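You operate a simulated robot arm through the tools that you are given. There is no shell and no other tool. Be economical: measure what you need, move in short steps, check, and stop when the job is done.

Carry out the task below with a simulated robot arm. There is one attempt and no reset: what you move stays moved.

JOB
Latch the open bottle in the steel ring and pump 4 shots of water into it.
Fine: swing the spout back over the drip tray. Set down upright: what you pick out.

Only the result counts: the job must be done as asked and must still hold three seconds after the hand-in. Knocking over, shifting, dropping, spilling or breaking anything else fails it.

ROBOT AND FRAMES
A 7-joint arm with a two-finger gripper, hanging from a carriage that runs on a rail from [-216.2, -0.4] to [71.8, 0.1] (x, y) and turns from -5.725 to 6.266 rad about z. Base frame: it is fixed where the carriage stands at the start and does not move with it; the origin is on the floor, on the carriage's upright axis, x ahead of it, y to its left, z up; the surface under the hand at the start is at about z = 85. Units: cm, rad, N and s.
With the tool pointing down near the work surface it reaches from about 10 to 40 cm from the robot's upright axis, wherever it stands. Its first joint turns from -2.897 to 2.897 rad. Places, roughly: filler spout [20, 30, 100]; green hand pump [20, 30, 110]; line valve [40, 40, 90]; neck latch [30, 20, 90]; steel ring of the clamp block [20, 20, 90]. Payload 1.37 kg.
Tool frame: the origin (TCP) lies between the finger pads and is the grasp point; the fingertips stand 1.6 cm ahead of it; z points along the fingers, y is the line along which they close. The gripper opens to 9.2 cm. The gripper's body begins 7.4 cm behind the TCP.
Orientation is that of the tool frame in the base frame, as [roll, pitch, yaw] about the fixed x, y, z axes, in that order (R = Rz(yaw) Ry(pitch) Rx(roll)). With the fingers straight down and closing along the base's y, the tool's x points along the base's -x, its y along +y and its z along -z.

CONTROLS
- The arm moves only by the tool nudge_tool. Its argument "plan" is a list of rows, each a list of 7 numbers: the shift along the tool's x, y, z in units of 400 mm (1.0 is 400 mm), then the turn, a rotation vector about the tool's x, y, z in units of 45 degrees (1.0 is 45 degrees), then the opening in per cent of the stroke, from 0 (shut) to 100 (fully open). In form: [[dx, dy, dz, wx, wy, wz, hand], ...]. A call has 1 to 20 rows; each row is the pose to reach, as a shift and turn from the pose commanded when the call began, along the tool's axes at that moment. A call with a number of a shift or a turn outside -1 to 1 is refused whole. Each row takes 0.2 s and may step no farther than 5 cm and 0.15 rad from the row before; otherwise, or with a gripper value out of range, the whole call is refused. A pose out of reach is approached as far as the arm can. The call stops where the force on the tool passes 40 N (or 10 N more than at its start, if that is more) or the arm is blocked; 0.2 s more then pass. Each finger halts on what it meets, pressing with about 26 N; the grip force reading is that of the motor and also rises with nothing between the fingers. The clock runs only during rows and for 0.2 s after the last one: add rows that repeat a pose to give the fingers time. It gives the time, the measured TCP pose, the force on the tool (base axes), the opening and the grip force at its end, in the units of the frame above (readings bear some noise), with the torque about the TCP (base axes, N m) and any sound that the robot's microphone picked up.
- Cameras (640 x 400 px; columns grow to the right, rows downward): "scene" is now at [23.89, 5.02, 179.26]; the picture's right is [0.84, -0.54, 0.00], its down [-0.50, -0.78, -0.36] and it looks along [0.20, 0.30, -0.93] (base axes); focal length 259 px, centre (320, 200). "wrist" rides on the gripper at [7.1, 1.9, -11.1] in the tool frame; the picture's right is [-0.26, 0.97, 0.00], its down [-0.78, -0.21, -0.59] and it looks along [-0.57, -0.15, 0.81] (tool axes); focal length 280 px, centre (320, 200). There is no depth. A picture from a camera that has moved, and an enlarged one, comes with that camera's place and axes in the base frame and with its lens. The place of the scene camera against the robot may be out by one fixed shift of up to 1.8 cm in any direction.
- snapshot(camera): a new picture of that camera. The clock stands still meanwhile.
- raise_lower(by): slides the trunk up (or, below 0, down) by that many cm; the arm and the scene camera ride with it, the base frame stays. It gives what a move gives, with no picture.
- drive_base(legs): drives the robot by 1 to 6 legs, each [ahead, left, turn to the left] in cm, cm and rad, along the robot's own axes; the way and the turn of a leg run together, so that a leg with both is an arc; at most 150 cm and 3.142 rad a leg. The arm and the cameras ride along, it lands a little off, and it stops where it bumps. It keeps to its track: a leg is cut to what the track allows. It gives what a move gives.
- turn_head(pan, tilt): turns the head with the scene camera to pan (to the left, within 2.705 rad either way) and tilt (down, from -0.506 to 1.204), counted from straight ahead of the robot. It gives what a move gives.
- zoom(camera, box): a new picture of the part [left, top, right, bottom] of that camera's present view, enlarged. The clock stands still meanwhile.
- close_job(): hands the job in; it is judged then, once.

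Go step by step. Nothing tells you exact positions but the pictures and the camera data: compare them with the known pose of the tool, close in by small moves and look again before you grip or let go. The budget is 120 turns and 78 pictures, counting those below and the enlarged ones. Unless the task says otherwise, let go and move clear before handing in, and close with one line.

The tools are called after ">>>" by a JSON object that holds its "method" and its "body". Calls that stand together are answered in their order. nudge_tool: Moves the arm, as the interface text tells. Its arguments: {"type":"object","properties":{"plan":{"type":"array","items":{"type":"array","items":{"type":"number"}}}},"required":["plan"]} The other tools are called the same way: raise_lower (by) slides the trunk up or down; drive_base (legs) drives the base; turn_head (pan, tilt) turns the head that bears the scene camera; snapshot (camera) takes a picture; zoom (camera, box) takes an enlarged picture of a part of a camera's view; close_job () hands the job in.

At the start:

```text
clock: 0.0
tcp_pos: [27.88, 22.08, 100.07]
tool_rot: [-3.141, 0.0, 3.14]
ft_force: [0.5, 0.7, 0.0]
wrist_torque: [0.04, 0.0, -0.01]
width: 9.16
finger_force: 0.1
trunk travel left (down, up): [-62.5, 3.5]
robot x, y, heading: [0.24, 0.54, -0.002]
head pan, tilt: [0.998, 1.201]
```

scene: 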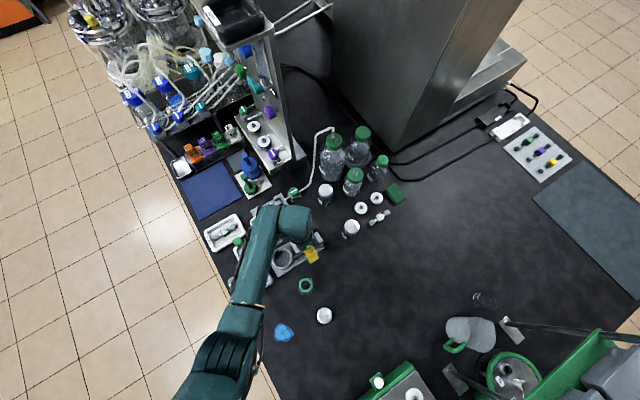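
wrist: 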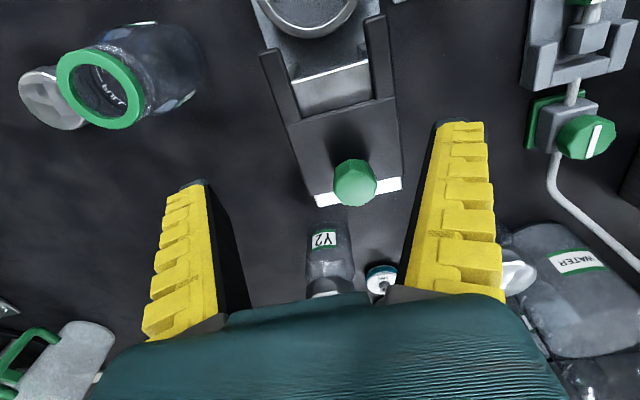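

The arm hides part of the filler station. I'll take enlarged views to find the open bottle, ring, pump, valve and latch.

>>> {"method": "zoom", "body": {"camera": "scene", "box": [200, 170, 360, 350]}}

>>> {"method": "zoom", "body": {"camera": "scene", "box": [280, 110, 440, 250]}}

>>> {"method": "zoom", "body": {"camera": "wrist", "box": [0, 0, 640, 300]}}

```text
2.22 times, centred on (280, 260) of scene
camera zoom: at [23.89, 5.02, 179.26], right [0.84, -0.54, 0.0], down [-0.5, -0.78, -0.36], along [0.2, 0.3, -0.93], focal length 576 px, centre (409, 67)
```

zoom: 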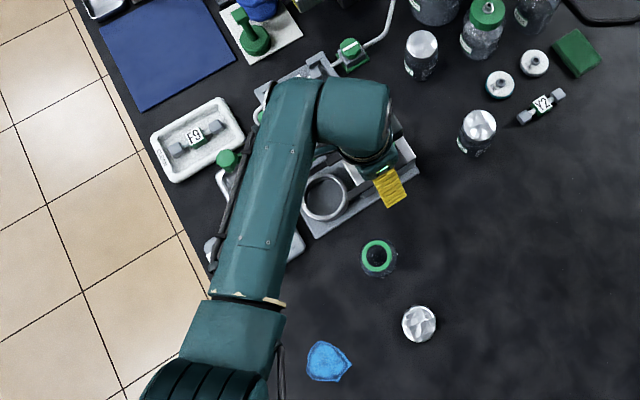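

```text
2.86 times, centred on (360, 180) of scene
camera zoom: at [23.89, 5.02, 179.26], right [0.84, -0.54, 0.0], down [-0.5, -0.78, -0.36], along [0.2, 0.3, -0.93], focal length 741 px, centre (206, 257)
```

zoom: 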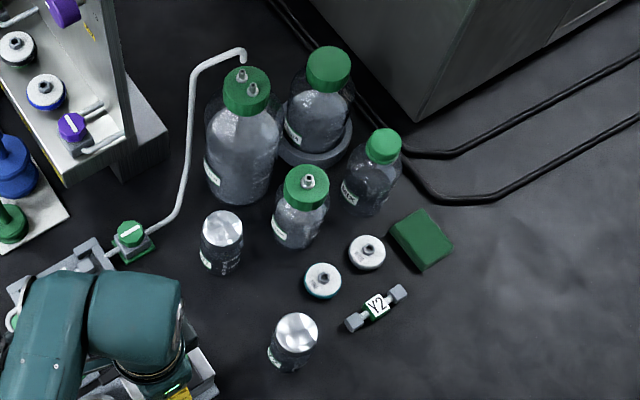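

```text
1.00 times, centred on (320, 150) of wrist (not enlarged: the box is as wide or as high as the picture)
camera zoom: at [20.65, 24.01, 111.06], right [0.26, 0.97, 0.0], down [0.78, -0.21, 0.59], along [0.57, -0.15, -0.81], focal length 280 px, centre (320, 250)
```

zoom: 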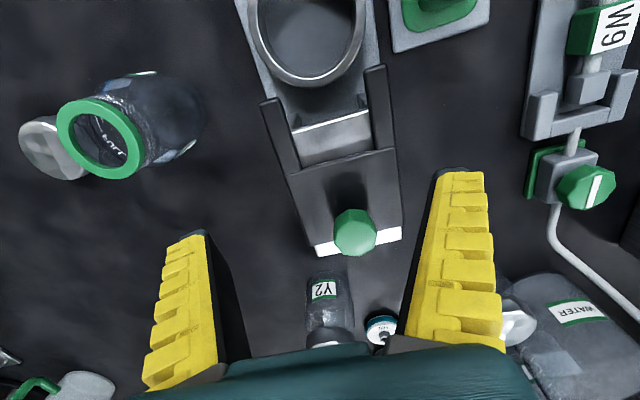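

The arm blocks the spout, so I'll raise the tool and bring it back toward -y to see the station.

>>> {"method": "nudge_tool", "body": {"plan": [[0, 0, -0.1, 0, 0, 0, 100], [0, 0, -0.2, 0, 0, 0, 100], [0, 0, -0.3, 0, 0, 0, 100], [0, -0.1, -0.3, 0, 0, 0, 100], [0, -0.2, -0.3, 0, 0, 0, 100], [0, -0.3, -0.3, 0, 0, 0, 100], [0, -0.4, -0.3, 0, 0, 0, 100], [0, -0.5, -0.3, 0, 0, 0, 100]]}}

>>> {"method": "zoom", "body": {"camera": "scene", "box": [180, 130, 380, 290]}}

>>> {"method": "snapshot", "body": {"camera": "wrist"}}

```text
clock: 1.8
tcp_pos: [27.69, 2.15, 112.07]
tool_rot: [3.141, 0.0, -3.141]
ft_force: [0.3, -0.3, -0.6]
wrist_torque: [-0.03, 0.01, 0.0]
width: 9.2
finger_force: 0.0
trunk travel left (down, up): [-62.5, 3.5]
robot x, y, heading: [-0.2, -0.27, -0.003]
head pan, tilt: [0.998, 1.201]
```

```text
2.50 times, centred on (280, 210) of scene
camera zoom: at [23.89, 5.03, 179.27], right [0.84, -0.54, 0.0], down [-0.5, -0.78, -0.36], along [0.2, 0.3, -0.93], focal length 648 px, centre (420, 175)
```

zoom: 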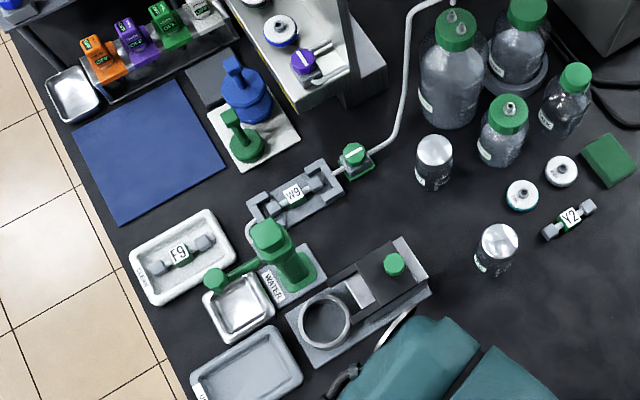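

```text
71 pictures are left
camera wrist: at [20.6, 4.06, 123.12], right [0.26, 0.97, 0.0], down [0.78, -0.21, 0.59], along [0.57, -0.15, -0.81], focal length 280 px, centre (320, 200)
```

wrist: 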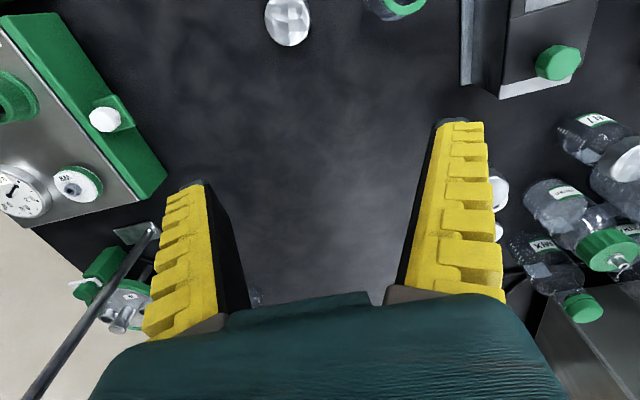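

The whole station is visible now. I'll zoom in for labels and the state of the valve.

>>> {"method": "zoom", "body": {"camera": "scene", "box": [215, 170, 335, 245]}}

>>> {"method": "zoom", "body": {"camera": "scene", "box": [230, 220, 330, 290]}}

>>> {"method": "zoom", "body": {"camera": "scene", "box": [310, 120, 430, 240]}}

```text
5.33 times, centred on (275, 208) of scene
camera zoom: at [23.89, 5.03, 179.27], right [0.84, -0.54, 0.0], down [-0.5, -0.78, -0.36], along [0.2, 0.3, -0.93], focal length 1383 px, centre (560, 160)
```

zoom: 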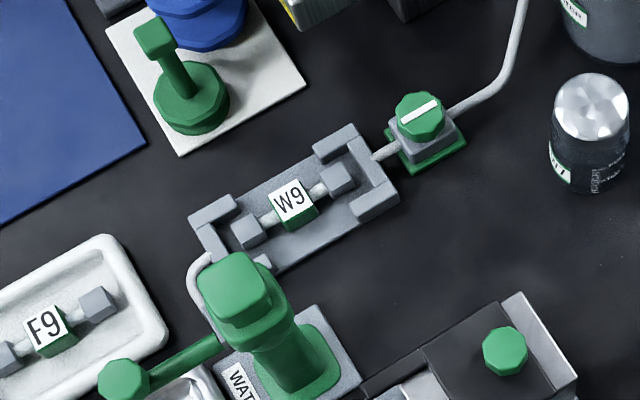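

```text
5.71 times, centred on (280, 255) of scene
camera zoom: at [23.89, 5.03, 179.27], right [0.84, -0.54, 0.0], down [-0.5, -0.78, -0.36], along [0.2, 0.3, -0.93], focal length 1482 px, centre (549, -114)
```

zoom: 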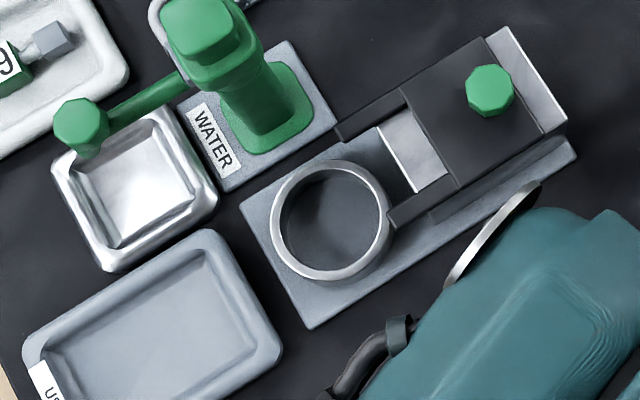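

```text
3.33 times, centred on (370, 180) of scene
camera zoom: at [23.89, 5.03, 179.27], right [0.84, -0.54, 0.0], down [-0.5, -0.78, -0.36], along [0.2, 0.3, -0.93], focal length 864 px, centre (153, 267)
```

zoom: 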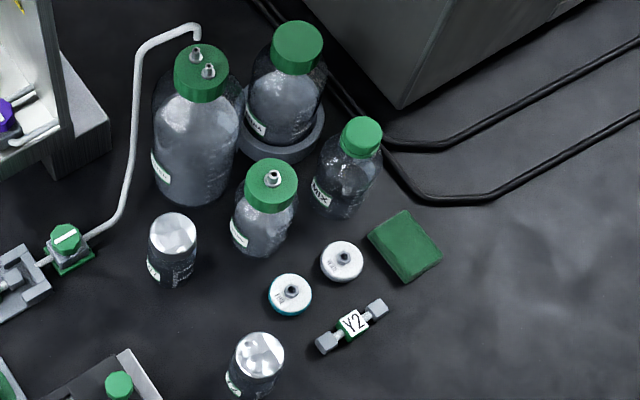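

The layout so far: the ring is near (20.5, 22), the sliding fork latch is on its +x side, the pump stands behind it with its spout over the drip tray, and the open bottle is near (22.5, 11.5). I'll bring the wrist camera to look at the bottle and ring from -x.

>>> {"method": "nudge_tool", "body": {"plan": [[0.1, 0.06, 0, 0, 0, 0, 100], [0.2, 0.12, 0, 0, 0, 0, 100], [0.3, 0.2, 0, 0, 0, 0, 100], [0.4, 0.28, 0, 0, 0, 0, 100]]}}

>>> {"method": "snapshot", "body": {"camera": "wrist"}}

>>> {"method": "zoom", "body": {"camera": "scene", "box": [195, 205, 255, 245]}}

>>> {"method": "zoom", "body": {"camera": "scene", "box": [250, 230, 350, 350]}}

```text
refused: row 3 steps farther than a row can; nothing moved
```

```text
67 pictures are left
camera wrist: at [20.6, 4.06, 123.12], right [0.26, 0.97, 0.0], down [0.78, -0.21, 0.59], along [0.57, -0.15, -0.81], focal length 280 px, centre (320, 200)
```

wrist: 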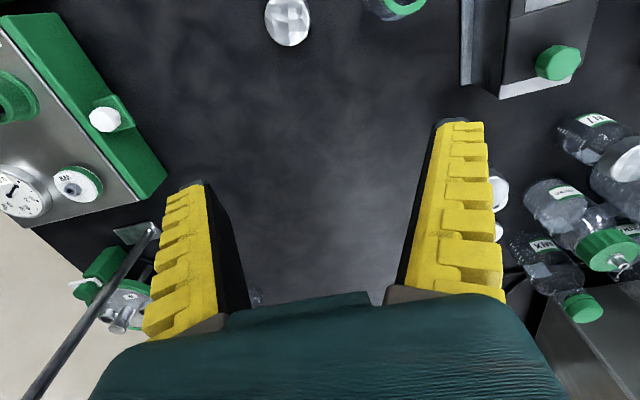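

```text
10.00 times, centred on (225, 225) of scene
camera zoom: at [23.89, 5.03, 179.27], right [0.84, -0.54, 0.0], down [-0.5, -0.78, -0.36], along [0.2, 0.3, -0.93], focal length 2593 px, centre (1270, -50)
```

zoom: 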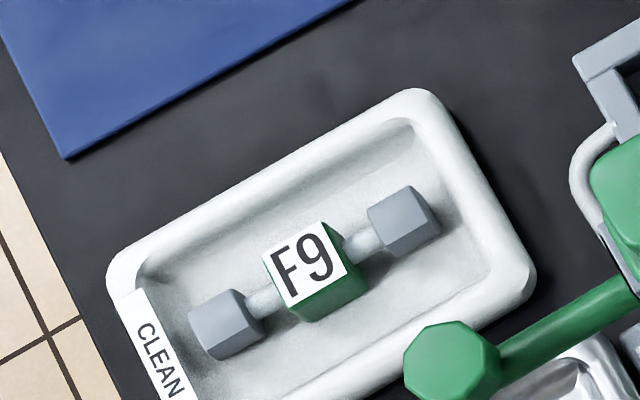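

```text
3.33 times, centred on (300, 290) of scene
camera zoom: at [23.89, 5.03, 179.27], right [0.84, -0.54, 0.0], down [-0.5, -0.78, -0.36], along [0.2, 0.3, -0.93], focal length 864 px, centre (387, -100)
```

zoom: 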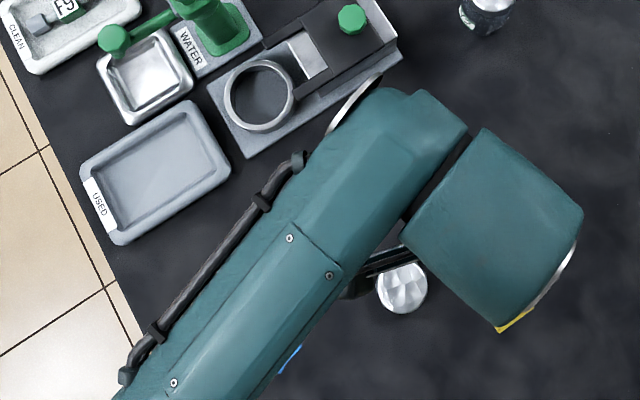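

Nothing moved, because one row was slightly too long. I'll repeat the move in shorter rows.

>>> {"method": "nudge_tool", "body": {"plan": [[0.09, 0.06, 0, 0, 0, 0, 100], [0.18, 0.12, 0, 0, 0, 0, 100], [0.27, 0.18, 0, 0, 0, 0, 100], [0.35, 0.24, 0, 0, 0, 0, 100], [0.4, 0.28, 0, 0, 0, 0, 100]]}}

>>> {"method": "snapshot", "body": {"camera": "wrist"}}

```text
clock: 3.0
tcp_pos: [11.9, 13.29, 111.92]
tool_rot: [-3.141, 0.0, -3.141]
ft_force: [0.5, 0.1, 0.2]
wrist_torque: [0.0, 0.0, 0.02]
width: 9.19
finger_force: 0.1
trunk travel left (down, up): [-62.5, 3.5]
robot x, y, heading: [-0.01, 0.23, 0.002]
head pan, tilt: [0.998, 1.201]
```

```text
64 pictures are left
camera wrist: at [4.76, 15.14, 122.85], right [0.26, 0.96, 0.0], down [0.78, -0.21, 0.59], along [0.57, -0.15, -0.81], focal length 280 px, centre (320, 200)
```

wrist: 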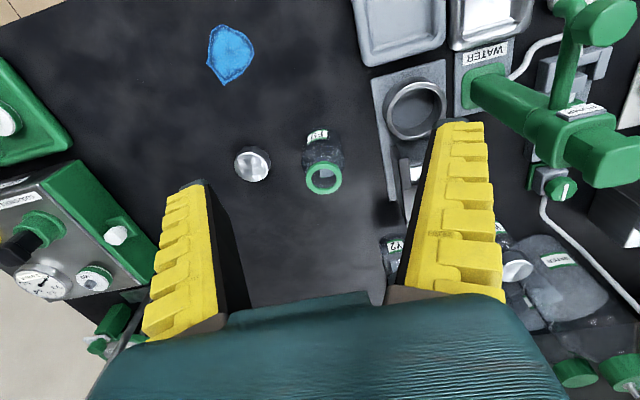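

The two wrist views put the bottle mouth at about (21.6, 11.05, 94.7). I'll look straight at the ring and latch next, staying above the pump.

>>> {"method": "nudge_tool", "body": {"plan": [[0, 0.12, 0, 0, 0, 0, 100], [0, 0.24, 0, 0, 0, 0, 100]]}}

>>> {"method": "snapshot", "body": {"camera": "wrist"}}

>>> {"method": "zoom", "body": {"camera": "wrist", "box": [200, 60, 440, 210]}}

```text
clock: 3.6
tcp_pos: [11.64, 22.83, 112.01]
tool_rot: [-3.141, 0.0, 3.141]
ft_force: [-0.6, -0.4, -0.4]
wrist_torque: [0.08, 0.01, 0.0]
width: 9.19
finger_force: 0.1
trunk travel left (down, up): [-62.5, 3.5]
robot x, y, heading: [0.0, -0.1, 0.0]
head pan, tilt: [0.998, 1.201]
```

```text
63 pictures are left
camera wrist: at [4.55, 24.8, 123.01], right [0.26, 0.96, 0.0], down [0.78, -0.21, 0.59], along [0.57, -0.16, -0.81], focal length 280 px, centre (320, 200)
```

wrist: 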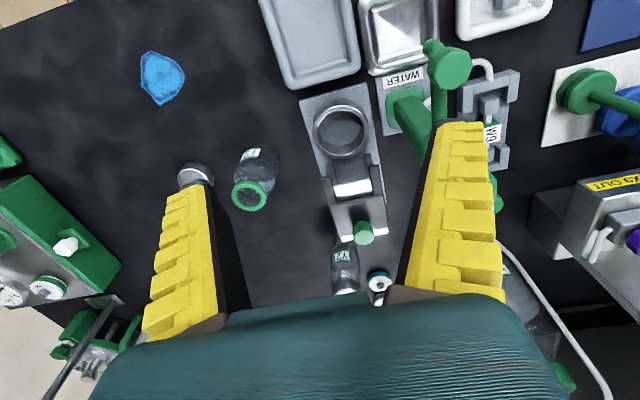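

```text
2.67 times, centred on (320, 135) of wrist
camera zoom: at [4.55, 24.8, 123.01], right [0.26, 0.96, 0.0], down [0.78, -0.21, 0.59], along [0.57, -0.16, -0.81], focal length 748 px, centre (320, 373)
```

zoom: 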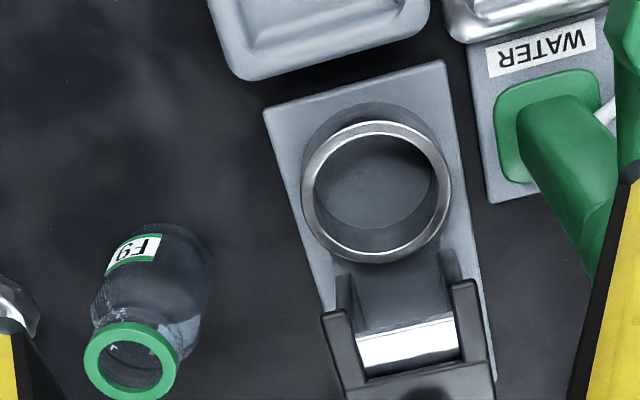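

The open bottle's label reads "F9", the same code as the cartridge in the CLEAN tray, while the line holds W9. I'll read the other bottles' labels before deciding what that means.

>>> {"method": "nudge_tool", "body": {"plan": [[-0.1, 0, 0, 0, 0, 0, 100], [-0.2, 0, 0, 0, 0, 0, 100], [-0.3, 0, 0, 0, 0, 0, 100], [-0.4, 0, 0, 0, 0, 0, 100]]}}

>>> {"method": "snapshot", "body": {"camera": "wrist"}}

>>> {"method": "zoom", "body": {"camera": "wrist", "box": [220, 100, 440, 300]}}

```text
clock: 4.6
tcp_pos: [27.92, 22.88, 111.99]
tool_rot: [-3.14, -0.002, 3.14]
ft_force: [-1.5, 0.3, 0.1]
wrist_torque: [0.01, -0.03, 0.01]
width: 9.2
finger_force: 0.0
trunk travel left (down, up): [-62.5, 3.5]
robot x, y, heading: [0.03, -0.25, -0.001]
head pan, tilt: [0.998, 1.201]
```

```text
61 pictures are left
camera wrist: at [20.81, 24.68, 123.14], right [0.26, 0.97, 0.0], down [0.78, -0.21, 0.59], along [0.57, -0.15, -0.81], focal length 280 px, centre (320, 200)
```

wrist: 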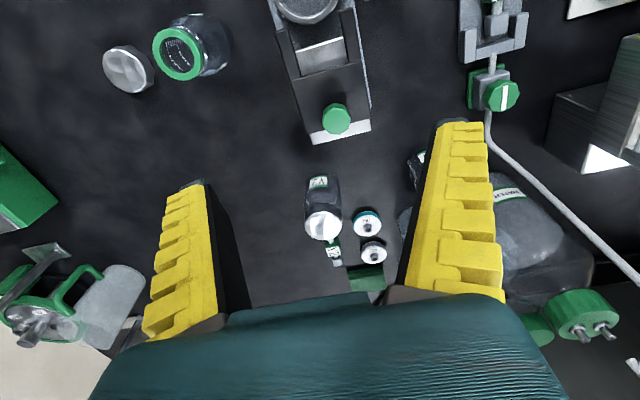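

```text
2.00 times, centred on (330, 200) of wrist
camera zoom: at [20.81, 24.68, 123.14], right [0.26, 0.97, 0.0], down [0.78, -0.21, 0.59], along [0.57, -0.15, -0.81], focal length 561 px, centre (300, 200)
```

zoom: 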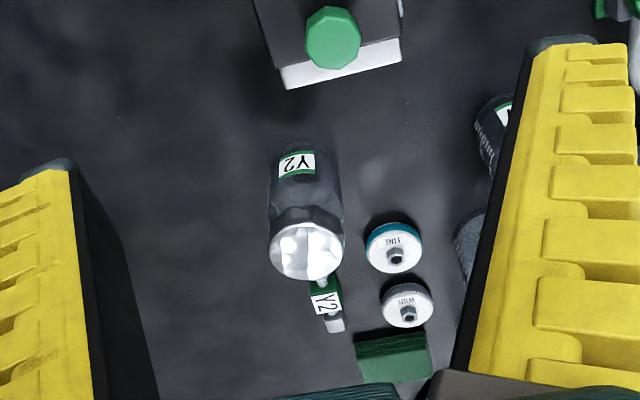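

The foil-capped bottle is labelled Y2 and has a Y2 cartridge beside it, and the two discs read FINE and WIDE. I'll look at the remaining bottles.

>>> {"method": "nudge_tool", "body": {"plan": [[0, 0.12, 0, 0, 0, 0, 100], [0, 0.24, 0, 0, 0, 0, 100], [0, 0.3, 0, 0, 0, 0, 100]]}}

>>> {"method": "snapshot", "body": {"camera": "wrist"}}

>>> {"method": "zoom", "body": {"camera": "wrist", "box": [200, 0, 460, 300]}}

```text
clock: 5.4
tcp_pos: [28.03, 34.87, 112.06]
tool_rot: [-3.14, -0.001, 3.14]
ft_force: [0.2, -0.9, -0.3]
wrist_torque: [0.03, -0.02, 0.03]
width: 9.19
finger_force: 0.1
trunk travel left (down, up): [-62.5, 3.5]
robot x, y, heading: [0.39, -0.24, -0.002]
head pan, tilt: [0.998, 1.201]
```

```text
59 pictures are left
camera wrist: at [20.87, 36.81, 123.05], right [0.26, 0.96, 0.0], down [0.78, -0.21, 0.59], along [0.57, -0.16, -0.81], focal length 280 px, centre (320, 200)
```

wrist: 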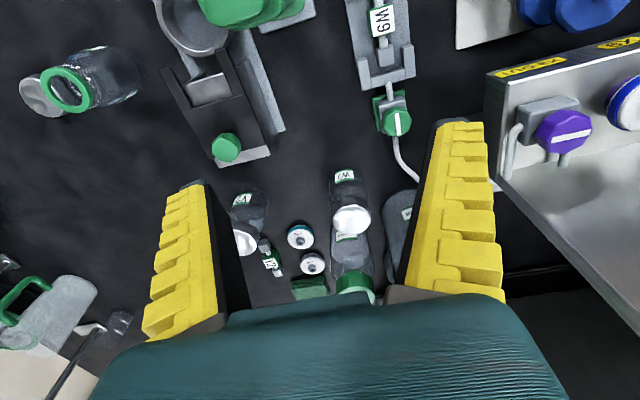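

```text
1.33 times, centred on (330, 150) of wrist
camera zoom: at [20.87, 36.81, 123.05], right [0.26, 0.96, 0.0], down [0.78, -0.21, 0.59], along [0.57, -0.16, -0.81], focal length 374 px, centre (307, 267)
```

zoom: 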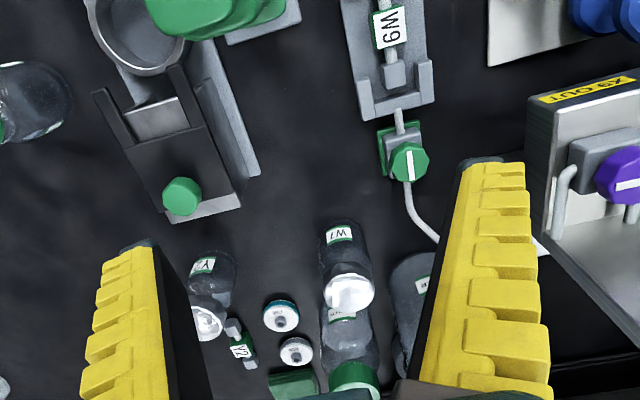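

I'll zoom on that label to tell W7 from W9, and take a closer look at W9 in its cradle.

>>> {"method": "zoom", "body": {"camera": "wrist", "box": [315, 155, 395, 245]}}

>>> {"method": "zoom", "body": {"camera": "wrist", "box": [330, 0, 440, 150]}}

>>> {"method": "zoom", "body": {"camera": "scene", "box": [150, 120, 310, 220]}}

```text
4.44 times, centred on (355, 200) of wrist
camera zoom: at [20.87, 36.81, 123.05], right [0.26, 0.96, 0.0], down [0.78, -0.21, 0.59], along [0.57, -0.16, -0.81], focal length 1246 px, centre (164, 200)
```

zoom: 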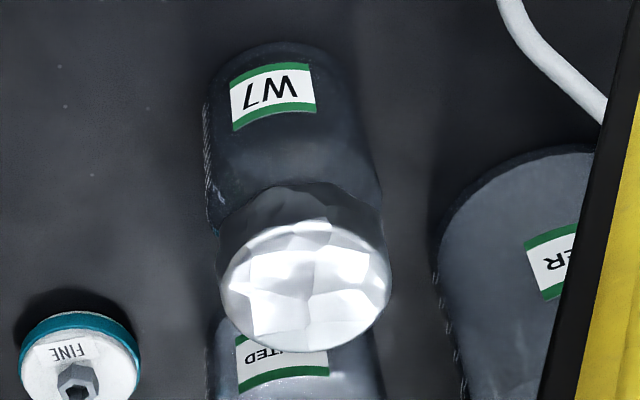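

```text
2.67 times, centred on (385, 75) of wrist
camera zoom: at [20.87, 36.81, 123.05], right [0.26, 0.96, 0.0], down [0.78, -0.21, 0.59], along [0.57, -0.16, -0.81], focal length 748 px, centre (147, 533)
```

zoom: 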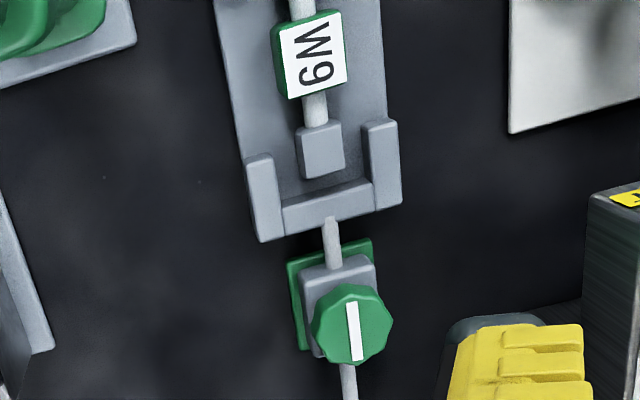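

```text
4.00 times, centred on (230, 170) of scene
camera zoom: at [23.89, 5.01, 179.27], right [0.84, -0.54, 0.0], down [-0.5, -0.78, -0.36], along [0.2, 0.3, -0.93], focal length 1037 px, centre (680, 320)
```

zoom: 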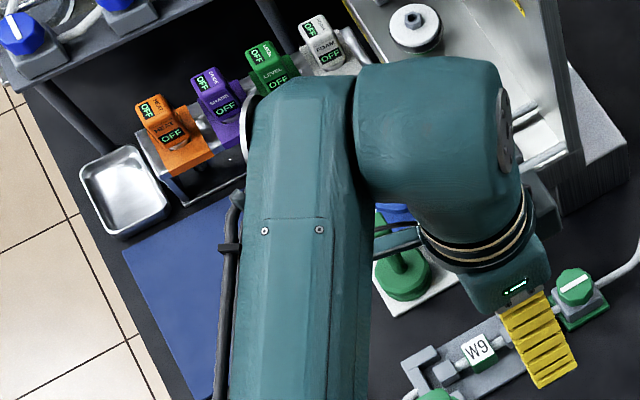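

Here is how I read it. The open bottle is coded F9, its cartridge lies in the CLEAN tray, and a wrong cartridge (W9) sits in the line with a USED tray for it. So I plan to:

1. Close the line valve.
2. Move W9 to the USED tray and seat F9.
3. Reopen the valve.
4. Bottle, latch, pump.

The valve and cradle are at y≈42, so I'll pull the tool back and drive along the rail.

>>> {"method": "nudge_tool", "body": {"plan": [[0, -0.12, 0, 0, 0, 0, 100], [0, -0.24, 0, 0, 0, 0, 100], [0, -0.36, 0, 0, 0, 0, 100], [0.12, -0.36, 0, 0, 0, 0, 100], [0.24, -0.36, 0, 0, 0, 0, 100], [0.35, -0.36, 0, 0, 0, 0, 100]]}}

>>> {"method": "drive_base", "body": {"legs": [[20, 0, 0]]}}

```text
clock: 6.8
tcp_pos: [13.95, 20.38, 111.92]
tool_rot: [3.141, 0.0, -3.141]
ft_force: [-0.1, 0.0, 0.4]
wrist_torque: [-0.02, 0.01, 0.0]
width: 9.21
finger_force: 0.1
trunk travel left (down, up): [-62.5, 3.5]
robot x, y, heading: [0.16, -0.07, -0.002]
head pan, tilt: [0.998, 1.201]
```

```text
clock: 8.4
tcp_pos: [33.88, 20.46, 111.78]
tool_rot: [3.141, 0.0, -3.137]
ft_force: [0.0, -0.5, -1.3]
wrist_torque: [-0.02, 0.02, -0.01]
width: 9.19
finger_force: 0.0
trunk travel left (down, up): [-62.5, 3.5]
robot x, y, heading: [19.55, -0.04, 0.005]
head pan, tilt: [0.998, 1.201]
```

I'll approach the valve and cradle from above to look at them.

>>> {"method": "nudge_tool", "body": {"plan": [[0.07, 0.09, 0, 0, 0, 0, 100], [0.14, 0.18, 0, 0, 0, 0, 100], [0.21, 0.27, 0, 0, 0, 0, 100], [0.25, 0.36, 0, 0, 0, 0, 100], [0.25, 0.44, 0, 0, 0, 0, 100]]}}

>>> {"method": "snapshot", "body": {"camera": "wrist"}}

>>> {"method": "snapshot", "body": {"camera": "scene"}}

```text
clock: 9.6
tcp_pos: [23.78, 38.2, 111.67]
tool_rot: [-3.139, 0.001, -3.138]
ft_force: [0.2, -1.1, -0.6]
wrist_torque: [0.03, -0.02, 0.03]
width: 9.18
finger_force: 0.0
trunk travel left (down, up): [-62.5, 3.5]
robot x, y, heading: [20.11, 0.0, 0.003]
head pan, tilt: [0.998, 1.201]
```

```text
54 pictures are left
camera wrist: at [16.64, 40.09, 122.87], right [0.26, 0.97, 0.0], down [0.78, -0.21, 0.59], along [0.57, -0.15, -0.81], focal length 280 px, centre (320, 200)
```

wrist: 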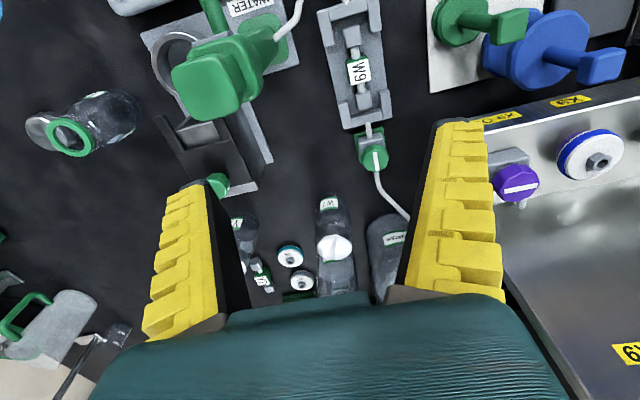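

```text
53 pictures are left
camera scene: at [43.81, 5.11, 179.27], right [0.84, -0.54, 0.0], down [-0.5, -0.79, -0.36], along [0.2, 0.3, -0.93], focal length 259 px, centre (320, 200)
```

scene: 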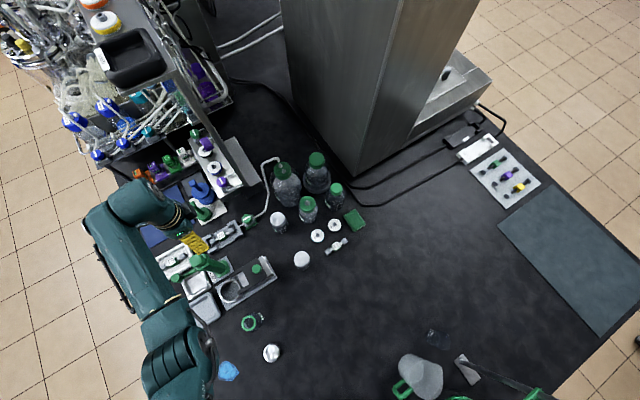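

I'm in reach here, so I'll zoom on the valve and cradle for exact localisation.

>>> {"method": "zoom", "body": {"camera": "wrist", "box": [320, 0, 440, 200]}}

>>> {"method": "zoom", "body": {"camera": "scene", "box": [150, 190, 290, 330]}}

```text
2.00 times, centred on (380, 100) of wrist
camera zoom: at [16.64, 40.09, 122.87], right [0.26, 0.97, 0.0], down [0.78, -0.21, 0.59], along [0.57, -0.15, -0.81], focal length 561 px, centre (200, 400)
```

zoom: 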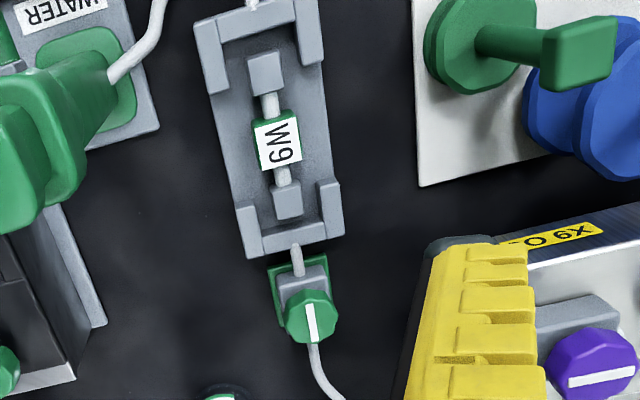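

```text
2.86 times, centred on (220, 260) of scene
camera zoom: at [43.81, 5.11, 179.27], right [0.84, -0.54, 0.0], down [-0.5, -0.79, -0.36], along [0.2, 0.3, -0.93], focal length 741 px, centre (606, 29)
```

zoom: 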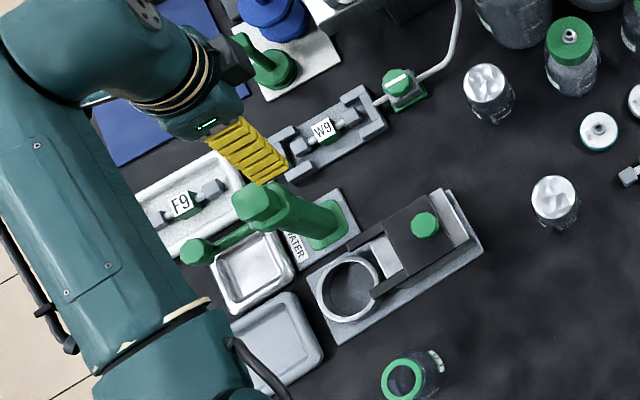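

The valve bar lies in line with the pipe, so it's open. The knob top is at about (36, 43, 88.3) and W9's label top at about (24.65, 42.55, 88.1), with the cartridge axis along x. I'll drive closer to the valve.

>>> {"method": "drive_base", "body": {"legs": [[13, 0, 0]]}}

>>> {"method": "nudge_tool", "body": {"plan": [[0.08, 0.04, 0.04, 0, 0, 0, 60], [0.15, 0.06, 0.08, 0, 0, 0, 60], [0.15, 0.06, 0.15, 0, 0, 0, 60]]}}

>>> {"method": "snapshot", "body": {"camera": "wrist"}}

```text
clock: 10.9
tcp_pos: [36.5, 38.21, 111.93]
tool_rot: [-3.141, 0.001, -3.138]
ft_force: [0.1, -0.1, 0.9]
wrist_torque: [0.02, 0.03, 0.01]
width: 9.17
finger_force: 0.0
trunk travel left (down, up): [-62.5, 3.5]
robot x, y, heading: [32.72, 0.34, 0.005]
head pan, tilt: [0.998, 1.201]
```

```text
clock: 11.7
tcp_pos: [30.41, 40.65, 105.79]
tool_rot: [3.14, -0.001, -3.139]
ft_force: [0.3, 0.7, 0.3]
wrist_torque: [-0.04, 0.01, 0.01]
width: 5.78
finger_force: 2.4
trunk travel left (down, up): [-62.5, 3.5]
robot x, y, heading: [32.63, 0.13, 0.003]
head pan, tilt: [0.998, 1.201]
```

```text
50 pictures are left
camera wrist: at [23.3, 42.53, 116.85], right [0.26, 0.97, 0.0], down [0.78, -0.21, 0.59], along [0.57, -0.15, -0.81], focal length 280 px, centre (320, 200)
```

wrist: 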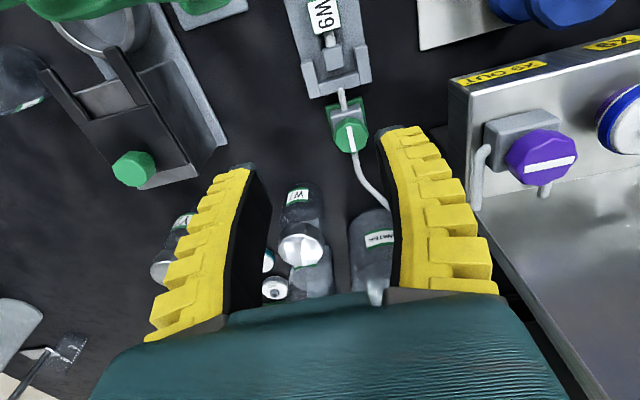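

The knob is confirmed at (36.1, 42.7). I'll move above it and descend partway.

>>> {"method": "nudge_tool", "body": {"plan": [[-0.08, 0.03, 0, 0, 0, 0, 60], [-0.1425, 0.052, 0, 0, 0, 0, 60], [-0.1425, 0.052, 0.12, 0, 0, 0, 60], [-0.1425, 0.052, 0.24, 0, 0, 0, 60], [-0.1425, 0.052, 0.32, 0, 0, 0, 60]]}}

>>> {"method": "snapshot", "body": {"camera": "wrist"}}

>>> {"method": "zoom", "body": {"camera": "scene", "box": [100, 160, 300, 300]}}

```text
clock: 12.9
tcp_pos: [36.06, 42.77, 93.03]
tool_rot: [3.14, 0.0, -3.14]
ft_force: [-0.1, -0.5, 0.4]
wrist_torque: [0.0, -0.02, 0.04]
width: 5.77
finger_force: 1.7
trunk travel left (down, up): [-62.5, 3.5]
robot x, y, heading: [32.65, 0.25, -0.002]
head pan, tilt: [0.998, 1.201]
```

```text
49 pictures are left
camera wrist: at [28.93, 44.64, 104.06], right [0.26, 0.97, 0.0], down [0.78, -0.21, 0.59], along [0.57, -0.15, -0.81], focal length 280 px, centre (320, 200)
```

wrist: 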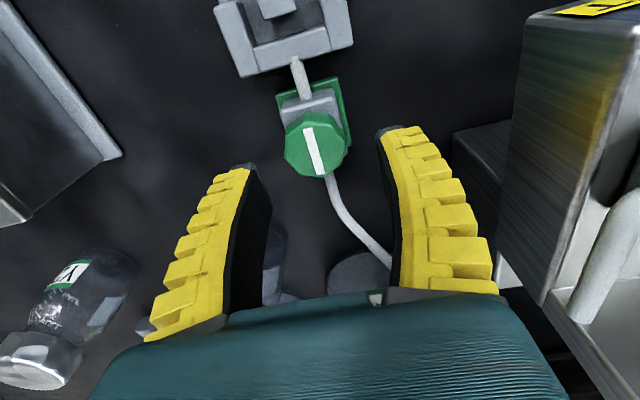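

```text
2.86 times, centred on (200, 230) of scene
camera zoom: at [56.55, 5.16, 179.27], right [0.84, -0.54, 0.0], down [-0.5, -0.79, -0.36], along [0.2, 0.31, -0.93], focal length 741 px, centre (663, 114)
```

zoom: 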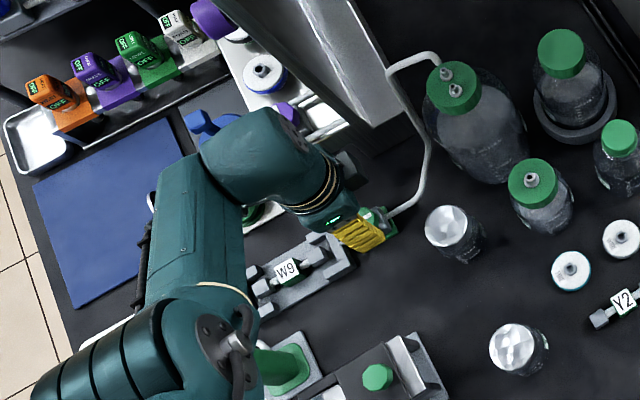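

The knob sits within 0.3 cm of the tool axis. I'll fine-adjust, descend around it and close.

>>> {"method": "nudge_tool", "body": {"plan": [[0.007, -0.004, 0.05, 0, 0, 0, 60], [0.007, -0.004, 0.102, 0, 0, 0, 60], [0.007, -0.004, 0.102, 0, 0, 0, 25], [0.007, -0.004, 0.102, 0, 0, 0, 25], [0.007, -0.004, 0.102, 0, 0, 0, 25]]}}

>>> {"method": "snapshot", "body": {"camera": "wrist"}}

```text
clock: 14.1
tcp_pos: [35.78, 41.92, 91.3]
tool_rot: [3.126, -0.002, -3.136]
ft_force: [-7.5, 17.3, 14.3]
wrist_torque: [0.59, 0.08, -0.02]
width: 3.67
finger_force: 11.1
out of reach, approached as far as the arm can: row 1, 2, 3, 4, 5
trunk travel left (down, up): [-62.5, 3.5]
robot x, y, heading: [32.27, -0.14, 0.002]
head pan, tilt: [0.998, 1.201]
```

```text
47 pictures are left
camera wrist: at [28.61, 43.65, 102.44], right [0.26, 0.97, 0.02], down [0.78, -0.22, 0.58], along [0.57, -0.14, -0.81], focal length 280 px, centre (320, 200)
```

wrist: 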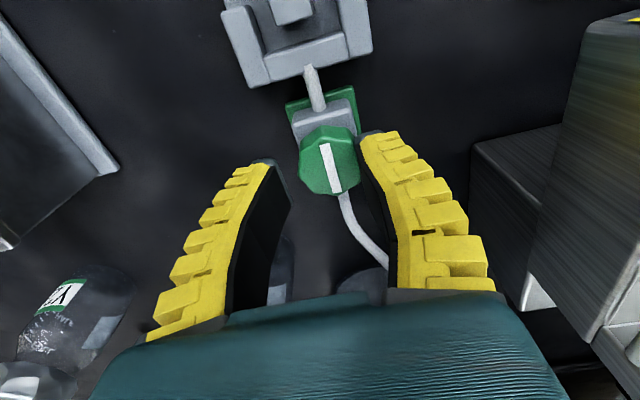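

The arm runs out of reach at this height and one finger touched the knob. I'll open, back off upward, then lower the trunk to gain low reach.

>>> {"method": "nudge_tool", "body": {"plan": [[0, 0, 0, 0, 0, 0, 60], [0, 0, 0, 0, 0, 0, 60], [0, 0, -0.05, 0, 0, 0, 60], [0, 0, -0.15, 0, 0, 0, 60], [0, 0, -0.25, 0, 0, 0, 60], [0, 0, -0.35, 0, 0, 0, 60]]}}

>>> {"method": "raise_lower", "body": {"by": -12}}

>>> {"method": "snapshot", "body": {"camera": "wrist"}}

>>> {"method": "snapshot", "body": {"camera": "scene"}}

```text
clock: 15.5
tcp_pos: [35.94, 40.87, 105.02]
tool_rot: [-3.139, 0.002, -3.137]
ft_force: [-0.4, -0.5, 0.6]
wrist_torque: [0.04, -0.02, 0.03]
width: 5.8
finger_force: 2.3
trunk travel left (down, up): [-62.5, 3.5]
robot x, y, heading: [32.43, 0.24, 0.003]
head pan, tilt: [0.998, 1.201]
```

```text
clock: 17.0
tcp_pos: [35.99, 40.99, 92.94]
tool_rot: [-3.141, 0.0, -3.138]
ft_force: [0.2, -0.6, -0.4]
wrist_torque: [0.03, 0.0, 0.0]
width: 5.78
finger_force: 2.1
trunk travel left (down, up): [-50.5, 15.5]
robot x, y, heading: [32.69, 0.05, -0.0]
head pan, tilt: [0.998, 1.201]
```

```text
46 pictures are left
camera wrist: at [28.83, 42.91, 103.99], right [0.26, 0.97, 0.0], down [0.78, -0.21, 0.59], along [0.57, -0.15, -0.81], focal length 280 px, centre (320, 200)
```

wrist: 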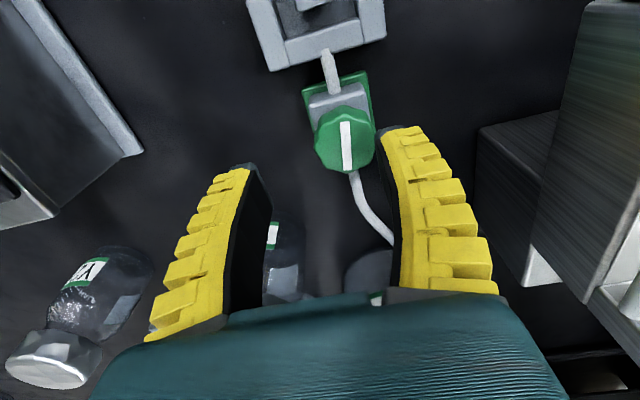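

```text
45 pictures are left
camera scene: at [56.55, 5.16, 167.27], right [0.84, -0.54, 0.0], down [-0.5, -0.79, -0.36], along [0.2, 0.31, -0.93], focal length 259 px, centre (320, 200)
```

scene: 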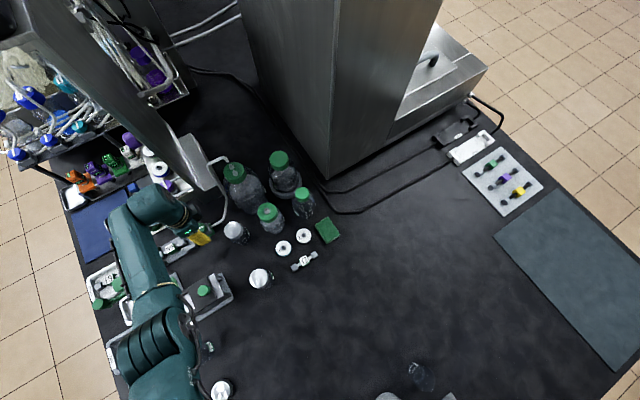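

The knob is at (35.85, 42.6). I'll go over it, down and close again.

>>> {"method": "nudge_tool", "body": {"plan": [[0.003, 0.04, 0, 0, 0, 0, 60], [0.003, 0.04, 0.05, 0, 0, 0, 60], [0.003, 0.04, 0.1, 0, 0, 0, 60], [0.003, 0.04, 0.1, 0, 0, 0, 60]]}}

>>> {"method": "snapshot", "body": {"camera": "wrist"}}

```text
clock: 18.0
tcp_pos: [35.91, 42.53, 88.86]
tool_rot: [-3.141, 0.001, -3.14]
ft_force: [0.0, -0.6, 0.1]
wrist_torque: [0.01, 0.02, -0.01]
width: 5.8
finger_force: 2.3
trunk travel left (down, up): [-50.5, 15.5]
robot x, y, heading: [32.88, 0.06, 0.006]
head pan, tilt: [0.998, 1.201]
```

```text
44 pictures are left
camera wrist: at [28.81, 44.5, 99.96], right [0.26, 0.97, 0.0], down [0.78, -0.21, 0.59], along [0.57, -0.15, -0.81], focal length 280 px, centre (320, 200)
```

wrist: 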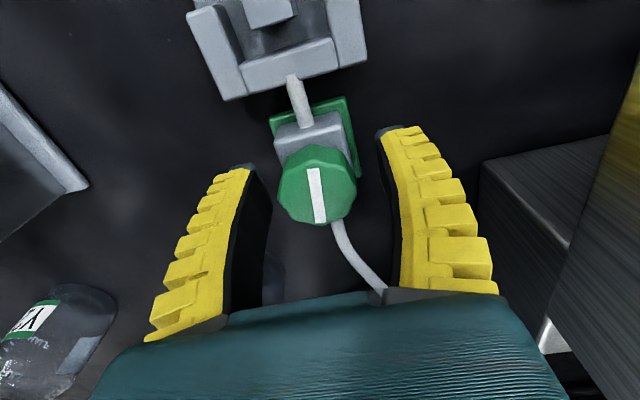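

Centred over the knob, so I'll close and try a small trial turn.

>>> {"method": "nudge_tool", "body": {"plan": [[0, 0, 0, 0, 0, 0, 20], [0, 0, 0, 0, 0, 0, 20], [0, 0, 0, 0, 0, 0, 20], [0, 0, 0, 0, 0, -0.15, 20], [0, 0, 0, 0, 0, -0.3, 20], [0, 0, 0, 0, 0, -0.45, 20]]}}

>>> {"method": "snapshot", "body": {"camera": "wrist"}}

```text
clock: 19.4
tcp_pos: [35.8, 42.51, 88.86]
tool_rot: [-3.141, 0.0, -2.785]
ft_force: [-2.0, -3.4, 8.9]
wrist_torque: [-0.05, 0.06, -1.99]
width: 3.75
finger_force: 28.1
trunk travel left (down, up): [-50.5, 15.5]
robot x, y, heading: [33.07, -0.04, 0.001]
head pan, tilt: [0.998, 1.201]
```

```text
43 pictures are left
camera wrist: at [28.42, 41.92, 99.93], right [-0.09, 1.0, 0.0], down [0.81, 0.07, 0.59], along [0.59, 0.05, -0.81], focal length 280 px, centre (320, 200)
```

wrist: 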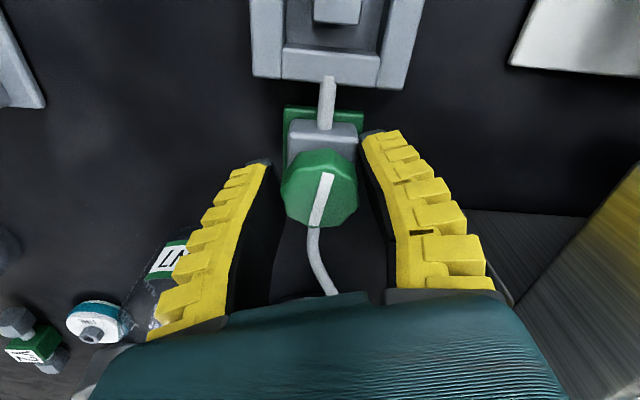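

The knob did not follow that way: 2 N·m of torque built up and it slipped against a stop, so it closes the other way. I'll release, lift slightly, pre-turn to about +90° and grip again.

>>> {"method": "nudge_tool", "body": {"plan": [[0, 0, 0, 0, 0, 0, 65], [0, 0, 0, 0, 0, 0, 65], [0, 0, -0.05, 0, 0, 0, 65], [0, 0, -0.05, 0, 0, -0.19, 65], [0, 0, -0.05, 0, 0, -0.38, 65], [0, 0, -0.05, 0, 0, -0.57, 65], [0, 0, -0.05, 0, 0, -0.76, 65], [0, 0, -0.05, 0, 0, -0.9, 65]]}}

>>> {"method": "nudge_tool", "body": {"plan": [[0, 0, 0, 0, 0, -0.19, 65], [0, 0, 0, 0, 0, -0.38, 65], [0, 0, 0, 0, 0, -0.57, 65], [0, 0, 0, 0, 0, -0.65, 65]]}}

>>> {"method": "snapshot", "body": {"camera": "wrist"}}

```text
clock: 21.2
tcp_pos: [35.76, 42.67, 90.99]
tool_rot: [3.141, -0.001, -2.075]
ft_force: [-0.4, -0.2, 0.0]
wrist_torque: [-0.02, -0.02, 0.0]
width: 6.24
finger_force: 1.4
trunk travel left (down, up): [-50.5, 15.5]
robot x, y, heading: [33.09, -0.13, 0.001]
head pan, tilt: [0.998, 1.201]
```

```text
clock: 22.2
tcp_pos: [35.69, 42.59, 90.98]
tool_rot: [-3.141, 0.001, -1.566]
ft_force: [-0.3, 1.4, 0.7]
wrist_torque: [0.01, 0.01, -0.02]
width: 6.24
finger_force: 2.0
trunk travel left (down, up): [-50.5, 15.5]
robot x, y, heading: [33.02, 0.23, 0.0]
head pan, tilt: [0.998, 1.201]
```

```text
42 pictures are left
camera wrist: at [33.9, 35.48, 101.99], right [-0.97, 0.26, 0.0], down [0.21, 0.78, 0.59], along [0.15, 0.57, -0.81], focal length 280 px, centre (320, 200)
```

wrist: 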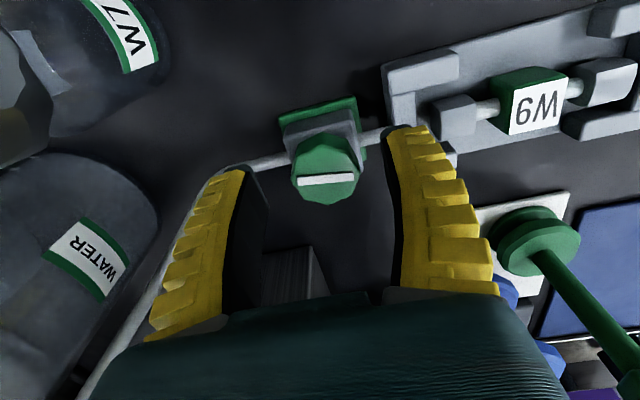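

I'll lower, grip the knob and turn clockwise (from above).

>>> {"method": "nudge_tool", "body": {"plan": [[0, 0, 0.03, 0, 0, 0, 65], [0, 0, 0.05, 0, 0, 0, 65], [0, 0, 0.05, 0, 0, 0, 20], [0, 0, 0.05, 0, 0, 0, 20], [0, 0, 0.05, 0, 0, 0, 20], [0, 0, 0.05, 0, 0, 0.16, 20], [0, 0, 0.05, 0, 0, 0.32, 20], [0, 0, 0.05, 0, 0, 0.48, 20], [0, 0, 0.05, 0, 0, 0.64, 20]]}}

>>> {"method": "snapshot", "body": {"camera": "wrist"}}

```text
clock: 24.2
tcp_pos: [35.22, 42.41, 88.86]
tool_rot: [3.136, -0.007, -2.07]
ft_force: [-25.1, -10.6, 10.7]
wrist_torque: [-0.1, 0.34, 1.29]
width: 4.0
finger_force: 27.6
trunk travel left (down, up): [-50.5, 15.5]
robot x, y, heading: [32.86, 0.48, 0.007]
head pan, tilt: [0.998, 1.201]
```

```text
41 pictures are left
camera wrist: at [30.16, 37.06, 99.94], right [-0.72, 0.69, 0.0], down [0.56, 0.59, 0.58], along [0.4, 0.42, -0.81], focal length 280 px, centre (320, 200)
```

wrist: 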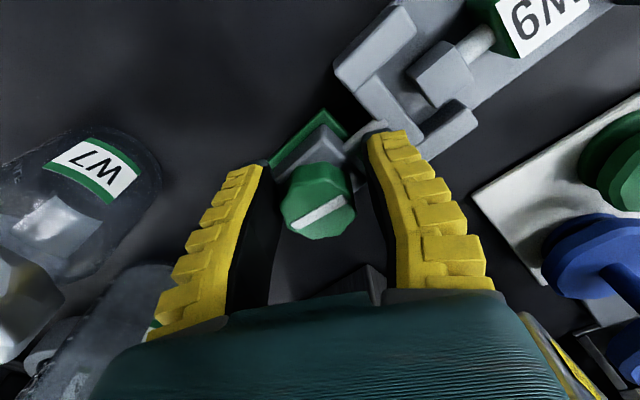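

Projecting the bar into the base frame shows the knob has not turned either way yet, and that grip was off-centre by about 0.5 cm. I'll open, recentre at the triangulated centre (35.4, 42.8) and try clockwise again.

>>> {"method": "nudge_tool", "body": {"plan": [[0, 0, 0, 0, 0, 0, 65], [0, 0, 0, 0, 0, 0, 65], [0, 0, -0.04, 0, 0, 0, 65]]}}

>>> {"method": "snapshot", "body": {"camera": "wrist"}}

```text
clock: 25.0
tcp_pos: [36.02, 42.41, 90.55]
tool_rot: [-3.138, -0.003, -2.07]
ft_force: [0.7, -0.3, 0.6]
wrist_torque: [0.01, 0.02, -0.01]
width: 6.24
finger_force: 2.1
trunk travel left (down, up): [-50.5, 15.5]
robot x, y, heading: [32.38, -0.14, 0.003]
head pan, tilt: [0.998, 1.201]
```

```text
40 pictures are left
camera wrist: at [30.76, 37.21, 101.56], right [-0.72, 0.69, 0.0], down [0.56, 0.58, 0.59], along [0.41, 0.42, -0.81], focal length 280 px, centre (320, 200)
```

wrist: 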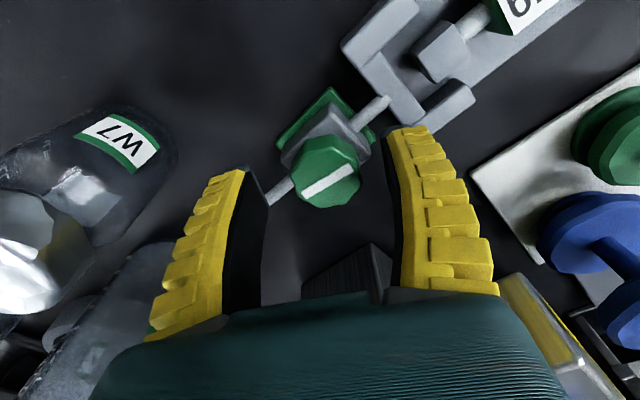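

The knob top now seems to be nearer z≈89.7, so my earlier grips probably also clamped the fixed valve body below it. I'll grip higher, centred, and turn clockwise.

>>> {"method": "nudge_tool", "body": {"plan": [[0, 0.0145, 0.014, 0, 0, 0, 65], [0, 0.0145, 0.014, 0, 0, 0, 20], [0, 0.0145, 0.014, 0, 0, 0, 20], [0, 0.0145, 0.014, 0, 0, 0, 20], [0, 0.0145, 0.014, 0, 0, 0.16, 20], [0, 0.0145, 0.014, 0, 0, 0.32, 20], [0, 0.0145, 0.014, 0, 0, 0.48, 20]]}}

>>> {"method": "snapshot", "body": {"camera": "wrist"}}

```text
clock: 26.6
tcp_pos: [35.61, 42.63, 89.97]
tool_rot: [-3.138, 0.002, -2.449]
ft_force: [10.2, -11.8, 15.0]
wrist_torque: [-0.18, -0.03, 0.02]
width: 2.72
finger_force: 27.8
trunk travel left (down, up): [-50.5, 15.5]
robot x, y, heading: [32.74, -0.14, 0.001]
head pan, tilt: [0.998, 1.201]
```

```text
39 pictures are left
camera wrist: at [28.83, 39.65, 101.02], right [-0.41, 0.91, 0.0], down [0.73, 0.34, 0.59], along [0.54, 0.24, -0.81], focal length 280 px, centre (320, 200)
```

wrist: 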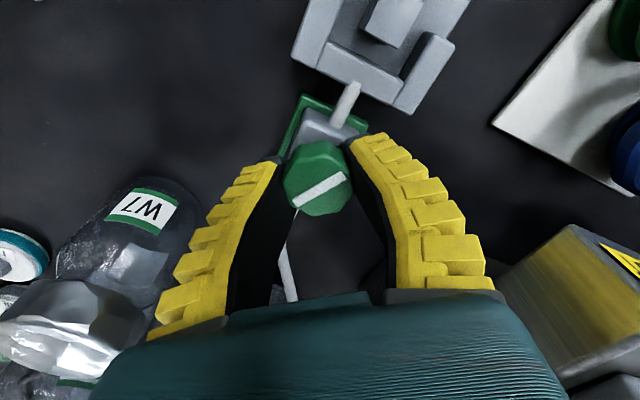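

The grip is now on the knob alone and the bar turned with the tool. I'll continue clockwise to 90°.

>>> {"method": "nudge_tool", "body": {"plan": [[0, 0, 0, 0, 0, 0.17, 20], [0, 0, 0, 0, 0, 0.34, 20], [0, 0, 0, 0, 0, 0.51, 20], [0, 0, 0, 0, 0, 0.68, 20], [0, 0, 0, 0, 0, 0.85, 20], [0, 0, 0, 0, 0, 1.0, 20]]}}

>>> {"method": "nudge_tool", "body": {"plan": [[0, 0, 0, 0, 0, 0.17, 20], [0, 0, 0, 0, 0, 0.34, 20], [0, 0, 0, 0, 0, 0.53, 20]]}}

>>> {"method": "snapshot", "body": {"camera": "wrist"}}

```text
clock: 28.0
tcp_pos: [35.55, 42.55, 89.81]
tool_rot: [-3.137, 0.003, 3.051]
ft_force: [8.5, -10.8, 3.2]
wrist_torque: [-0.14, -0.19, 0.0]
width: 2.37
finger_force: 27.8
trunk travel left (down, up): [-50.5, 15.5]
robot x, y, heading: [32.76, 0.2, 0.002]
head pan, tilt: [0.998, 1.201]
```

```text
clock: 28.8
tcp_pos: [35.4, 42.65, 89.75]
tool_rot: [-3.14, 0.002, 2.632]
ft_force: [6.4, -10.6, 2.5]
wrist_torque: [-0.13, -0.11, -0.04]
width: 2.22
finger_force: 28.5
trunk travel left (down, up): [-50.5, 15.5]
robot x, y, heading: [32.56, -0.13, 0.007]
head pan, tilt: [0.998, 1.201]
```

```text
38 pictures are left
camera wrist: at [30.2, 47.84, 100.86], right [0.7, 0.71, 0.0], down [0.58, -0.56, 0.59], along [0.42, -0.41, -0.81], focal length 280 px, centre (320, 200)
```

wrist: 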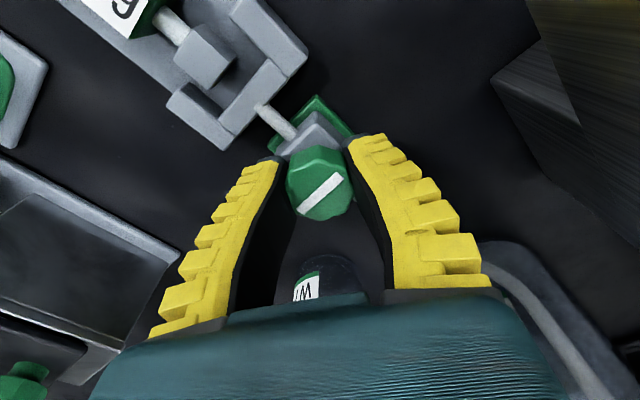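

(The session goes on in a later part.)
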